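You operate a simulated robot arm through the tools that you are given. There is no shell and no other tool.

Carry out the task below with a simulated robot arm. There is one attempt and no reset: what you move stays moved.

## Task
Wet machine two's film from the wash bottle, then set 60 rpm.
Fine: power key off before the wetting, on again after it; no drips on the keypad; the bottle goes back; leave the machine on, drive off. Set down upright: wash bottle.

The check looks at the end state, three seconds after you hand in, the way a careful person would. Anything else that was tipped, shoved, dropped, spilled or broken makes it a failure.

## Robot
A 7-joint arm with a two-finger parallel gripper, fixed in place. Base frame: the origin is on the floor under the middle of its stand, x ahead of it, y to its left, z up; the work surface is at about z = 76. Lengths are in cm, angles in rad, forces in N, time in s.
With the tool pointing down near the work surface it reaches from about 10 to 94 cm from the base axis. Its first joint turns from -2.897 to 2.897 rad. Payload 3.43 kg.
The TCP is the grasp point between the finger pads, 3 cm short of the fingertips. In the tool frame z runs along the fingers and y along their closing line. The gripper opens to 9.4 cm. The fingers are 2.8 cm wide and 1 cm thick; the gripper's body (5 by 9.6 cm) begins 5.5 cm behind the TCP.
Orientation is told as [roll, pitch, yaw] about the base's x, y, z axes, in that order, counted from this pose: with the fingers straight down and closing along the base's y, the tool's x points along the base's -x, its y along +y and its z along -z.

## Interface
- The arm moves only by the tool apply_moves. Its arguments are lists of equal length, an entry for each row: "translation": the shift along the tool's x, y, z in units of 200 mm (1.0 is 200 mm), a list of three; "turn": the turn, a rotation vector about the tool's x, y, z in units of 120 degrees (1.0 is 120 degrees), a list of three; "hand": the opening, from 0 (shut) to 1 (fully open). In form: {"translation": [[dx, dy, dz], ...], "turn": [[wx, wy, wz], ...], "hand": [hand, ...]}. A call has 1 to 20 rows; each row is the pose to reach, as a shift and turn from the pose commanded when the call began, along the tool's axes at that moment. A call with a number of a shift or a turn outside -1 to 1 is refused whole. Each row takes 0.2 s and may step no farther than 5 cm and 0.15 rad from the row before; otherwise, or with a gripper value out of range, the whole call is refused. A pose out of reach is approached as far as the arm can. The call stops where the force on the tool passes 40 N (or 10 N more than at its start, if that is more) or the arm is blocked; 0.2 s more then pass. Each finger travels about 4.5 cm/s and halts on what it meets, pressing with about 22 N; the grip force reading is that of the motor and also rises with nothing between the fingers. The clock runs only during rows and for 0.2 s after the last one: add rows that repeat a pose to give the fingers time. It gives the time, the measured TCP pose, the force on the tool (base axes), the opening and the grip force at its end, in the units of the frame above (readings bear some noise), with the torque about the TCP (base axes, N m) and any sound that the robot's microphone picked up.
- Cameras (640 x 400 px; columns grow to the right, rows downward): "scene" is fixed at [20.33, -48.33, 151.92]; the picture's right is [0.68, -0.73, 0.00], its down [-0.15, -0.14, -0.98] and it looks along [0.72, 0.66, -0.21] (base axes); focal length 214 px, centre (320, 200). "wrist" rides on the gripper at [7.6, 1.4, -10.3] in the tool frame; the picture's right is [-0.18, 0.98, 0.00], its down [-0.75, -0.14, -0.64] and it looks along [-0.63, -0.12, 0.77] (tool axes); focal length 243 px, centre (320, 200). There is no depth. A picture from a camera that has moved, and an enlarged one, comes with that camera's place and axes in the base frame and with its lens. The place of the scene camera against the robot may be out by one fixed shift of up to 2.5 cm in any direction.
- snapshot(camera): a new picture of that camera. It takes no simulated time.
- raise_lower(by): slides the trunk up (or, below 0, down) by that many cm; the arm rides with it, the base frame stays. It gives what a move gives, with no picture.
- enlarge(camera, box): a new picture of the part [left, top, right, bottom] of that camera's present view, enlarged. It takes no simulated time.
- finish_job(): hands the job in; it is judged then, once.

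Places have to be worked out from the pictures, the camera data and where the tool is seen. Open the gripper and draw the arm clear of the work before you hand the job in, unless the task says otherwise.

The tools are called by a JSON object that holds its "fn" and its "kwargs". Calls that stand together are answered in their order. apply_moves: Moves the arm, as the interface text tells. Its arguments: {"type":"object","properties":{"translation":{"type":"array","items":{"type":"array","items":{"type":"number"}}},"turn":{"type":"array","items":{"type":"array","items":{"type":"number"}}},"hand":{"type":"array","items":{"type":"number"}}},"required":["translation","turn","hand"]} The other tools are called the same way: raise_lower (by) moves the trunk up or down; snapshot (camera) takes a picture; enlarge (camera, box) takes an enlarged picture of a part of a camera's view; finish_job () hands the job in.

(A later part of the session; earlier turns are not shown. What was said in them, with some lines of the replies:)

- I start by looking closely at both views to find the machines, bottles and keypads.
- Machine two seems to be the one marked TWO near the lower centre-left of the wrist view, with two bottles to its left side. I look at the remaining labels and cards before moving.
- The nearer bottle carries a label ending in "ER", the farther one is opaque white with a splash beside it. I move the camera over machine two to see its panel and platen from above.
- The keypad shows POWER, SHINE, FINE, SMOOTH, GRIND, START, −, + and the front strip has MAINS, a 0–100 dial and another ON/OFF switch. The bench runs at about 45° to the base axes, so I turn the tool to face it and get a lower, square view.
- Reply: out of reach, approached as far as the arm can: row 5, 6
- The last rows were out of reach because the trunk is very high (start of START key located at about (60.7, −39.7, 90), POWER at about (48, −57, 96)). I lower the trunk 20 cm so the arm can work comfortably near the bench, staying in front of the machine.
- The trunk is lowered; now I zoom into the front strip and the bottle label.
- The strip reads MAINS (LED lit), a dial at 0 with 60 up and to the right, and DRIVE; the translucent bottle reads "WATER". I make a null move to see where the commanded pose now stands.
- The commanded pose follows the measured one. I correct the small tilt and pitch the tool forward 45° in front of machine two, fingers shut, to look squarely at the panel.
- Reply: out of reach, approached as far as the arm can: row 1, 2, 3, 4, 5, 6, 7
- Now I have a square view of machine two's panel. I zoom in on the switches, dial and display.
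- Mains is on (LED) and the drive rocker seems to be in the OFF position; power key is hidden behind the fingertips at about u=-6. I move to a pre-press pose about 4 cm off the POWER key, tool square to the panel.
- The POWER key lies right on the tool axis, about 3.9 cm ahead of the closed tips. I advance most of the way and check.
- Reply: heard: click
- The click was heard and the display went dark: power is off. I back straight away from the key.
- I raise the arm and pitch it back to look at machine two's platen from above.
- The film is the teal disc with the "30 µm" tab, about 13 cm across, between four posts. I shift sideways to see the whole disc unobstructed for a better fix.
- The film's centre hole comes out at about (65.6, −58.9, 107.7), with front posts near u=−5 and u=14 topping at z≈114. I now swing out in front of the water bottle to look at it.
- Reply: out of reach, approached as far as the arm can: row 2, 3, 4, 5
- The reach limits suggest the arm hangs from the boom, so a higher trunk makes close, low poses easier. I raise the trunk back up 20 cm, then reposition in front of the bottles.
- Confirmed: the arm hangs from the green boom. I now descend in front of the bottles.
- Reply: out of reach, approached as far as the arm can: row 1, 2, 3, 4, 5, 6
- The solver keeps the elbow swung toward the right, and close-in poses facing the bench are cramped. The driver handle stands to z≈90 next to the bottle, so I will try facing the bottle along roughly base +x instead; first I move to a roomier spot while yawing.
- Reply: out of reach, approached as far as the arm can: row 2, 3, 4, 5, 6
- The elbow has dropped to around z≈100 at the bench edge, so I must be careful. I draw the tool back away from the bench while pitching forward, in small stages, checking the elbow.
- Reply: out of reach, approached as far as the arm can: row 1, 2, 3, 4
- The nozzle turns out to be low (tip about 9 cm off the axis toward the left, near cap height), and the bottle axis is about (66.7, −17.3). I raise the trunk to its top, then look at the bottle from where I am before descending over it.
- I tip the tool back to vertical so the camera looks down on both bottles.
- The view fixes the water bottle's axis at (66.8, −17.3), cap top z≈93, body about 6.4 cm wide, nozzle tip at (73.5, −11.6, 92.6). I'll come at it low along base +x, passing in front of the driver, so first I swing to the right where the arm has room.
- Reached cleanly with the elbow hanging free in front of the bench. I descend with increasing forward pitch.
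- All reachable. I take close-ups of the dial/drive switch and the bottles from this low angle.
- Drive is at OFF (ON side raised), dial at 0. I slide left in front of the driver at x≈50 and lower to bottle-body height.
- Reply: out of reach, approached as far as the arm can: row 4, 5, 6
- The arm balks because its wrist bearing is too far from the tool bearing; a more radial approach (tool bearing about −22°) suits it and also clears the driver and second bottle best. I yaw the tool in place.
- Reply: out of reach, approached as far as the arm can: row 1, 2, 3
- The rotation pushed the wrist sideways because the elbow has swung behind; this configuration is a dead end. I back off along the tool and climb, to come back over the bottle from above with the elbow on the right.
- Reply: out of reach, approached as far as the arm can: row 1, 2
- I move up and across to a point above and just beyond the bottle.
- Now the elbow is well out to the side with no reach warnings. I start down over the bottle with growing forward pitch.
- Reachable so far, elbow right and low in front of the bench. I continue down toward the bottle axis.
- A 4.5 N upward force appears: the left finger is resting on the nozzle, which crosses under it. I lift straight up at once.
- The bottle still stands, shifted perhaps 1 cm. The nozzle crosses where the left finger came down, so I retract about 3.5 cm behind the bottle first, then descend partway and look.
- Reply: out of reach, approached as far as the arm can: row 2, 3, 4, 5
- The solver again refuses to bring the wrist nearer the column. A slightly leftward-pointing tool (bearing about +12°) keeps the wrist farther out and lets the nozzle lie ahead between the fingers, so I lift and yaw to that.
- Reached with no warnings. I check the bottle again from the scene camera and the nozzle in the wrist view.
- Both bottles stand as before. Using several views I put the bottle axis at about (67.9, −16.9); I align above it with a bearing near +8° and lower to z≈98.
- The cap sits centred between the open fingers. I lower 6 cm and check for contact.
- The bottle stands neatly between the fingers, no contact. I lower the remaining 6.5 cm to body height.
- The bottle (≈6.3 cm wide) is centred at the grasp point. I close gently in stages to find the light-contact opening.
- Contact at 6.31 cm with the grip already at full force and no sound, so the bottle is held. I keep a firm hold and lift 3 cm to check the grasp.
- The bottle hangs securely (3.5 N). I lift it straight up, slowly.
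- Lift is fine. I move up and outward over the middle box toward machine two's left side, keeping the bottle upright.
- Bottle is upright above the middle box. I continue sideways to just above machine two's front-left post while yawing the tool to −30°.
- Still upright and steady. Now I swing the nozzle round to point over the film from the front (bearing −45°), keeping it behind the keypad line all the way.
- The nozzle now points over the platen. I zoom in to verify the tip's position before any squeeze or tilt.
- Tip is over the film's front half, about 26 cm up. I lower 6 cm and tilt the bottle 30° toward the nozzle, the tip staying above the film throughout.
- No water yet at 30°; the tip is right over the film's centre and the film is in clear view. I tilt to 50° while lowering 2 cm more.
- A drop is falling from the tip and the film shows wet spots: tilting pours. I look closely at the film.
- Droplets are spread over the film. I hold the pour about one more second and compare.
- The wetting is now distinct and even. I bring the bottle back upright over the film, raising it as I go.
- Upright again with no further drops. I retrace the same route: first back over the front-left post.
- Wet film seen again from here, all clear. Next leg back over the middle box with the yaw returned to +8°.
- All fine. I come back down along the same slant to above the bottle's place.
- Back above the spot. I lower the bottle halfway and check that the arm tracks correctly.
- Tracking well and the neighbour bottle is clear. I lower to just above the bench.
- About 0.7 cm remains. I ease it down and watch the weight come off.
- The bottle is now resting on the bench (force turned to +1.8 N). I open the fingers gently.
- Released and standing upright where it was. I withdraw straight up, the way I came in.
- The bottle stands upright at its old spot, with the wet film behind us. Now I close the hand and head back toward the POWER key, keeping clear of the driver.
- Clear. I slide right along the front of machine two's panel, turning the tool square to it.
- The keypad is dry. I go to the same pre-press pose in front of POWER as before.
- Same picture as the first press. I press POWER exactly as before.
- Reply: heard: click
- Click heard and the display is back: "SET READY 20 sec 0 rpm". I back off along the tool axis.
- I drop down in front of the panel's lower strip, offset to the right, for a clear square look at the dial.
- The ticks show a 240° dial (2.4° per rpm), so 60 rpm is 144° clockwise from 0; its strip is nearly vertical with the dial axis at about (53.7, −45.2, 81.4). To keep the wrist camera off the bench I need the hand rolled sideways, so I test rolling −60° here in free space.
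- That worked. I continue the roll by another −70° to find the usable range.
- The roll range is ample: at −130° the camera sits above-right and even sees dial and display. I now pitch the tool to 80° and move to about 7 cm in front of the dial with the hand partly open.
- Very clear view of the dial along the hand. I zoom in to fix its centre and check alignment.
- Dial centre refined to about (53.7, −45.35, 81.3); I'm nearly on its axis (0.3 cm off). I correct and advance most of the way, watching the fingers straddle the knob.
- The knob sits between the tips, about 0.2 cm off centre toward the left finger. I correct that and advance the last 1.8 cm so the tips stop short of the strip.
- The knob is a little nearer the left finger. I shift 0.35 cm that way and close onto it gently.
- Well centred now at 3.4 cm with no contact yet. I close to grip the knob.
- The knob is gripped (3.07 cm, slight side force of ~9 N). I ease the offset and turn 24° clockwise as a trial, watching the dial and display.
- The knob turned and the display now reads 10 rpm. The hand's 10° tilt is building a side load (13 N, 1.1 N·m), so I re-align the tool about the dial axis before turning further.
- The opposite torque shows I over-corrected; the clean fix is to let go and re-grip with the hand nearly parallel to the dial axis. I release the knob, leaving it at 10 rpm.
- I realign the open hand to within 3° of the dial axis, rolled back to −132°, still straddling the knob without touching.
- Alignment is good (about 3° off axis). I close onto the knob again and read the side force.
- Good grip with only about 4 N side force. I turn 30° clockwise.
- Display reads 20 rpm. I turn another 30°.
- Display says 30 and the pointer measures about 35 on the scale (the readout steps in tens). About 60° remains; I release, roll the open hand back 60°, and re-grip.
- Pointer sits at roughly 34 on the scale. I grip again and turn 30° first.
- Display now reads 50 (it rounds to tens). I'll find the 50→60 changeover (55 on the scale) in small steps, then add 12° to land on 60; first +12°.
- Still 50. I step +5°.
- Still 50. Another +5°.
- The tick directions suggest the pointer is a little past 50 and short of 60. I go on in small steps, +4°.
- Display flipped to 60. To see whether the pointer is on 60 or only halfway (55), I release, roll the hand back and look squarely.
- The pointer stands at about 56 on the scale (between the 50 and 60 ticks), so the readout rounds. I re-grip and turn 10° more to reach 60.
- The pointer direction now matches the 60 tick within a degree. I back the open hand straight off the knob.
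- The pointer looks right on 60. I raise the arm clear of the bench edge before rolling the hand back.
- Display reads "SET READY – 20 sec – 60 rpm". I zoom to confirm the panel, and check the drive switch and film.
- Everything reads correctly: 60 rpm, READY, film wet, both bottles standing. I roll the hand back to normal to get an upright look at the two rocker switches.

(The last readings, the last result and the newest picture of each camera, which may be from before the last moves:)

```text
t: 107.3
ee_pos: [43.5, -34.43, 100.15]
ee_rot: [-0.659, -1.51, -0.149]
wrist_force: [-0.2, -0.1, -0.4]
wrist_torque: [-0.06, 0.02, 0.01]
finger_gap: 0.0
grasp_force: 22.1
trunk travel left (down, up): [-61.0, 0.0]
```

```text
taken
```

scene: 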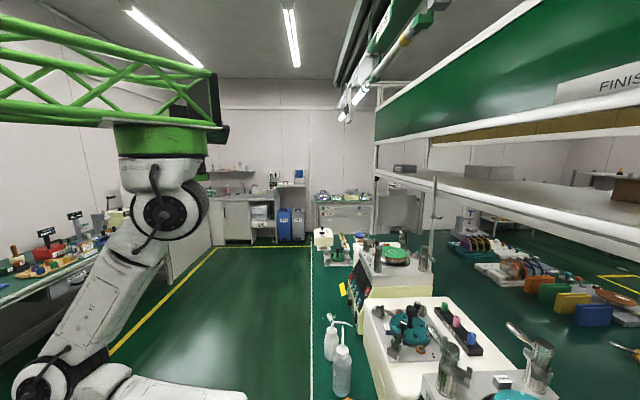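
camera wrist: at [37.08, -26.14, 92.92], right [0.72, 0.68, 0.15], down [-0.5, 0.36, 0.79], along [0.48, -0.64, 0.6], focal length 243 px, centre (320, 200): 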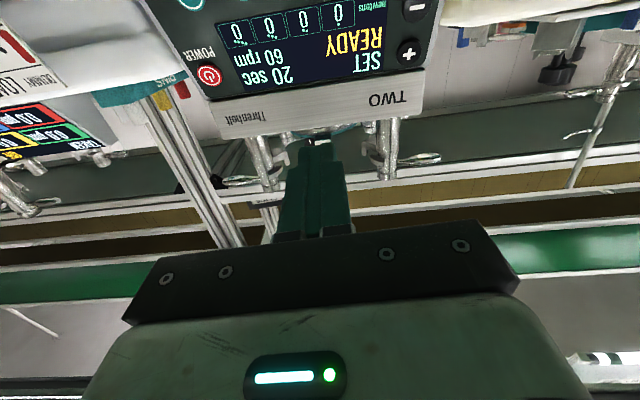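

I pitch the tool down a bit and lower 8 cm so both rocker switches come into view on either side of the fingers.

{"fn": "apply_moves", "kwargs": {"translation": [[0.1, 0, 0], [0.2, 0, 0], [0.3, 0, 0], [0.4, 0, 0]], "turn": [[0, 0.06, 0], [0, 0.12, 0], [0, 0.18, 0], [0, 0.239, 0]], "hand": [0, 0, 0, 0]}}

{"fn": "snapshot", "kwargs": {"camera": "wrist"}}

{"fn": "enlarge", "kwargs": {"camera": "wrist", "box": [180, 0, 460, 150]}}

```text
t: 108.3
ee_pos: [43.0, -34.5, 92.34]
ee_rot: [-0.074, -1.02, -0.743]
wrist_force: [-0.3, -0.6, -0.1]
wrist_torque: [0.01, 0.01, -0.01]
finger_gap: 0.01
grasp_force: 21.8
trunk travel left (down, up): [-61.0, 0.0]
```

```text
taken
camera wrist: at [35.24, -24.47, 90.89], right [0.78, 0.61, 0.12], down [-0.18, 0.04, 0.98], along [0.6, -0.79, 0.14], focal length 243 px, centre (320, 200)
```

wrist: 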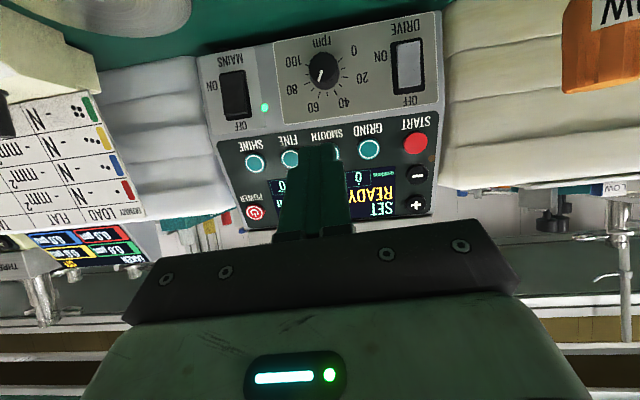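

```text
2.29 times, centred on (320, 75) of wrist
camera zoom: at [35.24, -24.47, 90.89], right [0.78, 0.61, 0.12], down [-0.18, 0.04, 0.98], along [0.6, -0.79, 0.14], focal length 555 px, centre (320, 486)
```

zoom: 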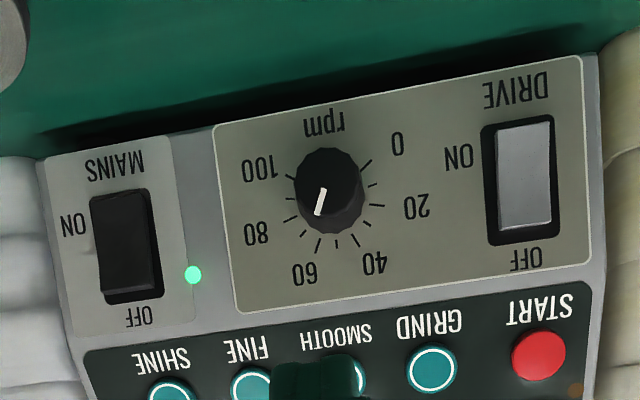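

The pointer lies right on the 60 tick. I zoom in further on each rocker to compare them.

{"fn": "enlarge", "kwargs": {"camera": "wrist", "box": [205, 50, 265, 140]}}

{"fn": "enlarge", "kwargs": {"camera": "wrist", "box": [370, 15, 445, 125]}}

{"fn": "enlarge", "kwargs": {"camera": "wrist", "box": [290, 20, 380, 130]}}

```text
4.44 times, centred on (235, 95) of wrist
camera zoom: at [35.24, -24.47, 90.89], right [0.78, 0.61, 0.12], down [-0.18, 0.04, 0.98], along [0.6, -0.79, 0.14], focal length 1078 px, centre (698, 667)
```

zoom: 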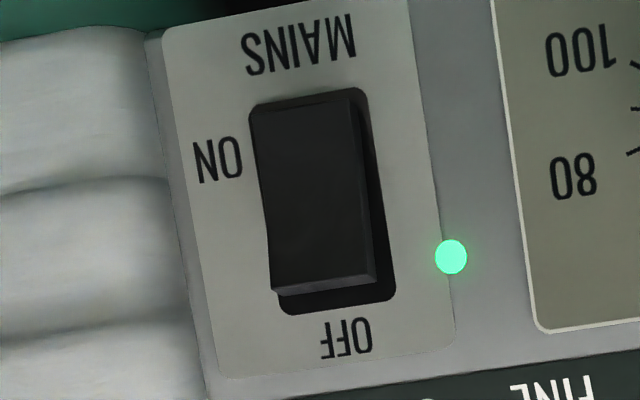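

```text
3.64 times, centred on (408, 70) of wrist
camera zoom: at [35.24, -24.47, 90.89], right [0.78, 0.61, 0.12], down [-0.18, 0.04, 0.98], along [0.6, -0.79, 0.14], focal length 882 px, centre (2, 673)
```

zoom: 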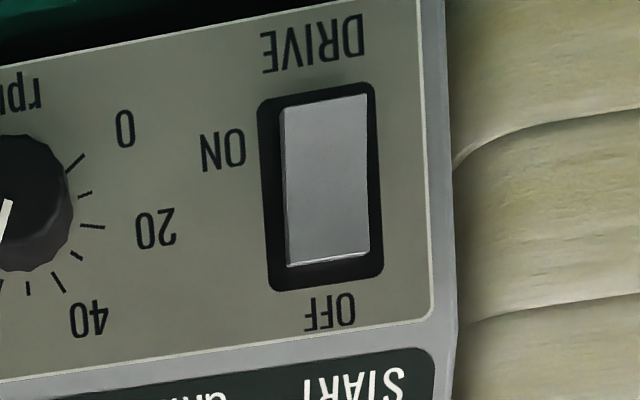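

```text
3.64 times, centred on (335, 75) of wrist
camera zoom: at [35.24, -24.47, 90.89], right [0.78, 0.61, 0.12], down [-0.18, 0.04, 0.98], along [0.6, -0.79, 0.14], focal length 882 px, centre (266, 654)
```

zoom: 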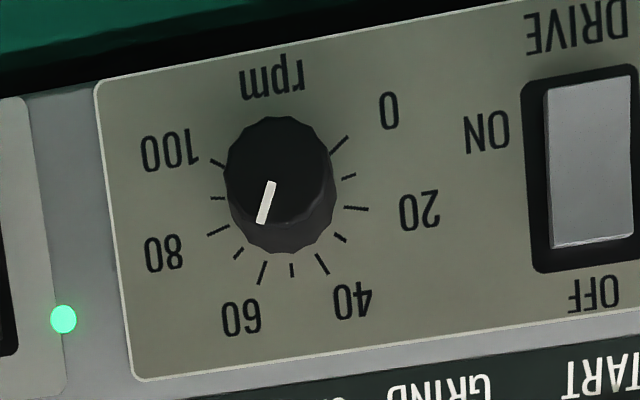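

Mains shows its OFF end raised (so ON), while the DRIVE rocker's OFF end is pressed in (so OFF); the pointer is on 60. I withdraw upward in front of the machine and open the gripper.

{"fn": "apply_moves", "kwargs": {"translation": [[-0.1, 0, -0.08], [-0.2, 0, -0.16], [-0.32, 0, -0.24], [-0.44, 0, -0.32], [-0.55, 0, -0.4], [-0.55, 0, -0.4]], "turn": [[0, 0, 0], [0, 0, 0], [0, 0, 0], [0, 0, 0], [0, 0, 0], [0, 0, 0]], "hand": [0, 0.2, 0.4, 0.6, 0.8, 1]}}

{"fn": "snapshot", "kwargs": {"camera": "wrist"}}

{"fn": "snapshot", "kwargs": {"camera": "scene"}}

```text
t: 109.7
ee_pos: [42.54, -33.33, 105.81]
ee_rot: [-0.076, -1.02, -0.741]
wrist_force: [0.5, -0.8, -0.2]
wrist_torque: [0.01, 0.0, 0.0]
finger_gap: 9.43
grasp_force: 0.0
trunk travel left (down, up): [-61.0, 0.0]
```

```text
taken
camera wrist: at [34.83, -23.3, 104.42], right [0.78, 0.61, 0.12], down [-0.18, 0.04, 0.98], along [0.6, -0.79, 0.14], focal length 243 px, centre (320, 200)
```

wrist: 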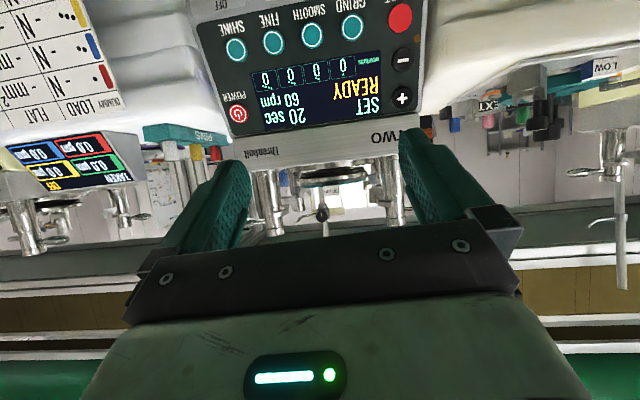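

```text
taken
```

scene: 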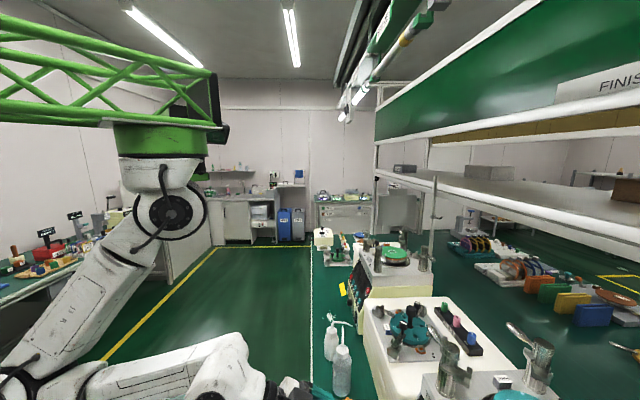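

Gripper open and clear. One last look at the keypad and the bench state before handing in.

{"fn": "enlarge", "kwargs": {"camera": "wrist", "box": [180, 0, 440, 150]}}

{"fn": "enlarge", "kwargs": {"camera": "scene", "box": [300, 270, 560, 400]}}

```text
2.46 times, centred on (310, 75) of wrist
camera zoom: at [34.83, -23.3, 104.42], right [0.78, 0.61, 0.12], down [-0.18, 0.04, 0.98], along [0.6, -0.79, 0.14], focal length 597 px, centre (345, 508)
```

zoom: 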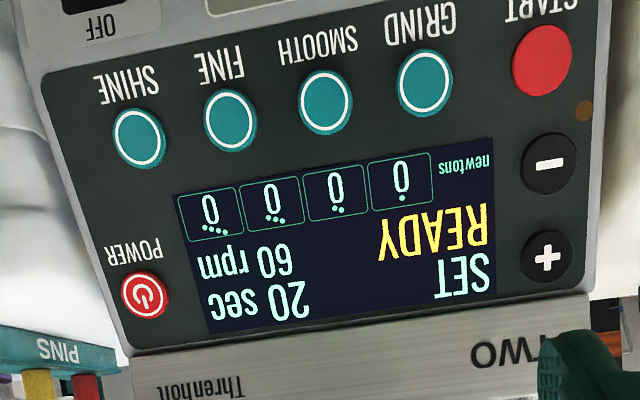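

```text
2.46 times, centred on (430, 335) of scene
camera zoom: at [20.33, -48.33, 151.92], right [0.68, -0.73, 0.0], down [-0.15, -0.14, -0.98], along [0.72, 0.66, -0.21], focal length 528 px, centre (49, -132)
```

zoom: 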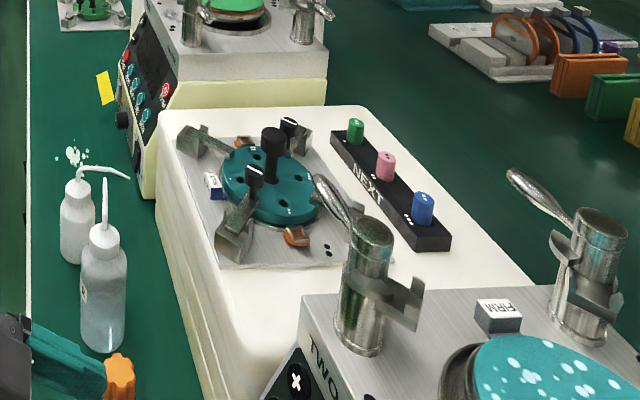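

The keypad is dry and shows SET READY, 20 sec, 60 rpm. The film is wet, the water bottle stands upright in its place, mains is on and drive is off. The arm is clear with the gripper open, so I hand in.

{"fn": "finish_job", "kwargs": {}}

```text
The job is handed in.
```

I wetted machine two's film and set the machine to 60 rpm, then handed the job in.

- **Power key:** I switched it off before the wetting and on again after, with a click and the display changing both times.
- **Film:** I poured from the bottle labelled WATER by tilting it over the platen. Droplets are spread over the film.
- **Keypad:** I could see no drips on it in the last close-up.
- **Bottle:** it stands upright back in its place. On my first approach a finger pressed on its nozzle for a moment. The bottle stayed standing, and I put it back down where I picked it up.
- **Speed:** the display reads 60 rpm, but it only shows tens. The dial pointer sits on the 60 tick, within about 1 rpm by eye.
- **Switches:** mains is on and drive is off. I judged the drive from which end of its rocker is pressed in, and never touched it.

The second, white bottle had no label I could see, so I took the WATER bottle as the wash bottle. I saw nothing else moved or spilled. The gripper is open and the arm is clear of the work.
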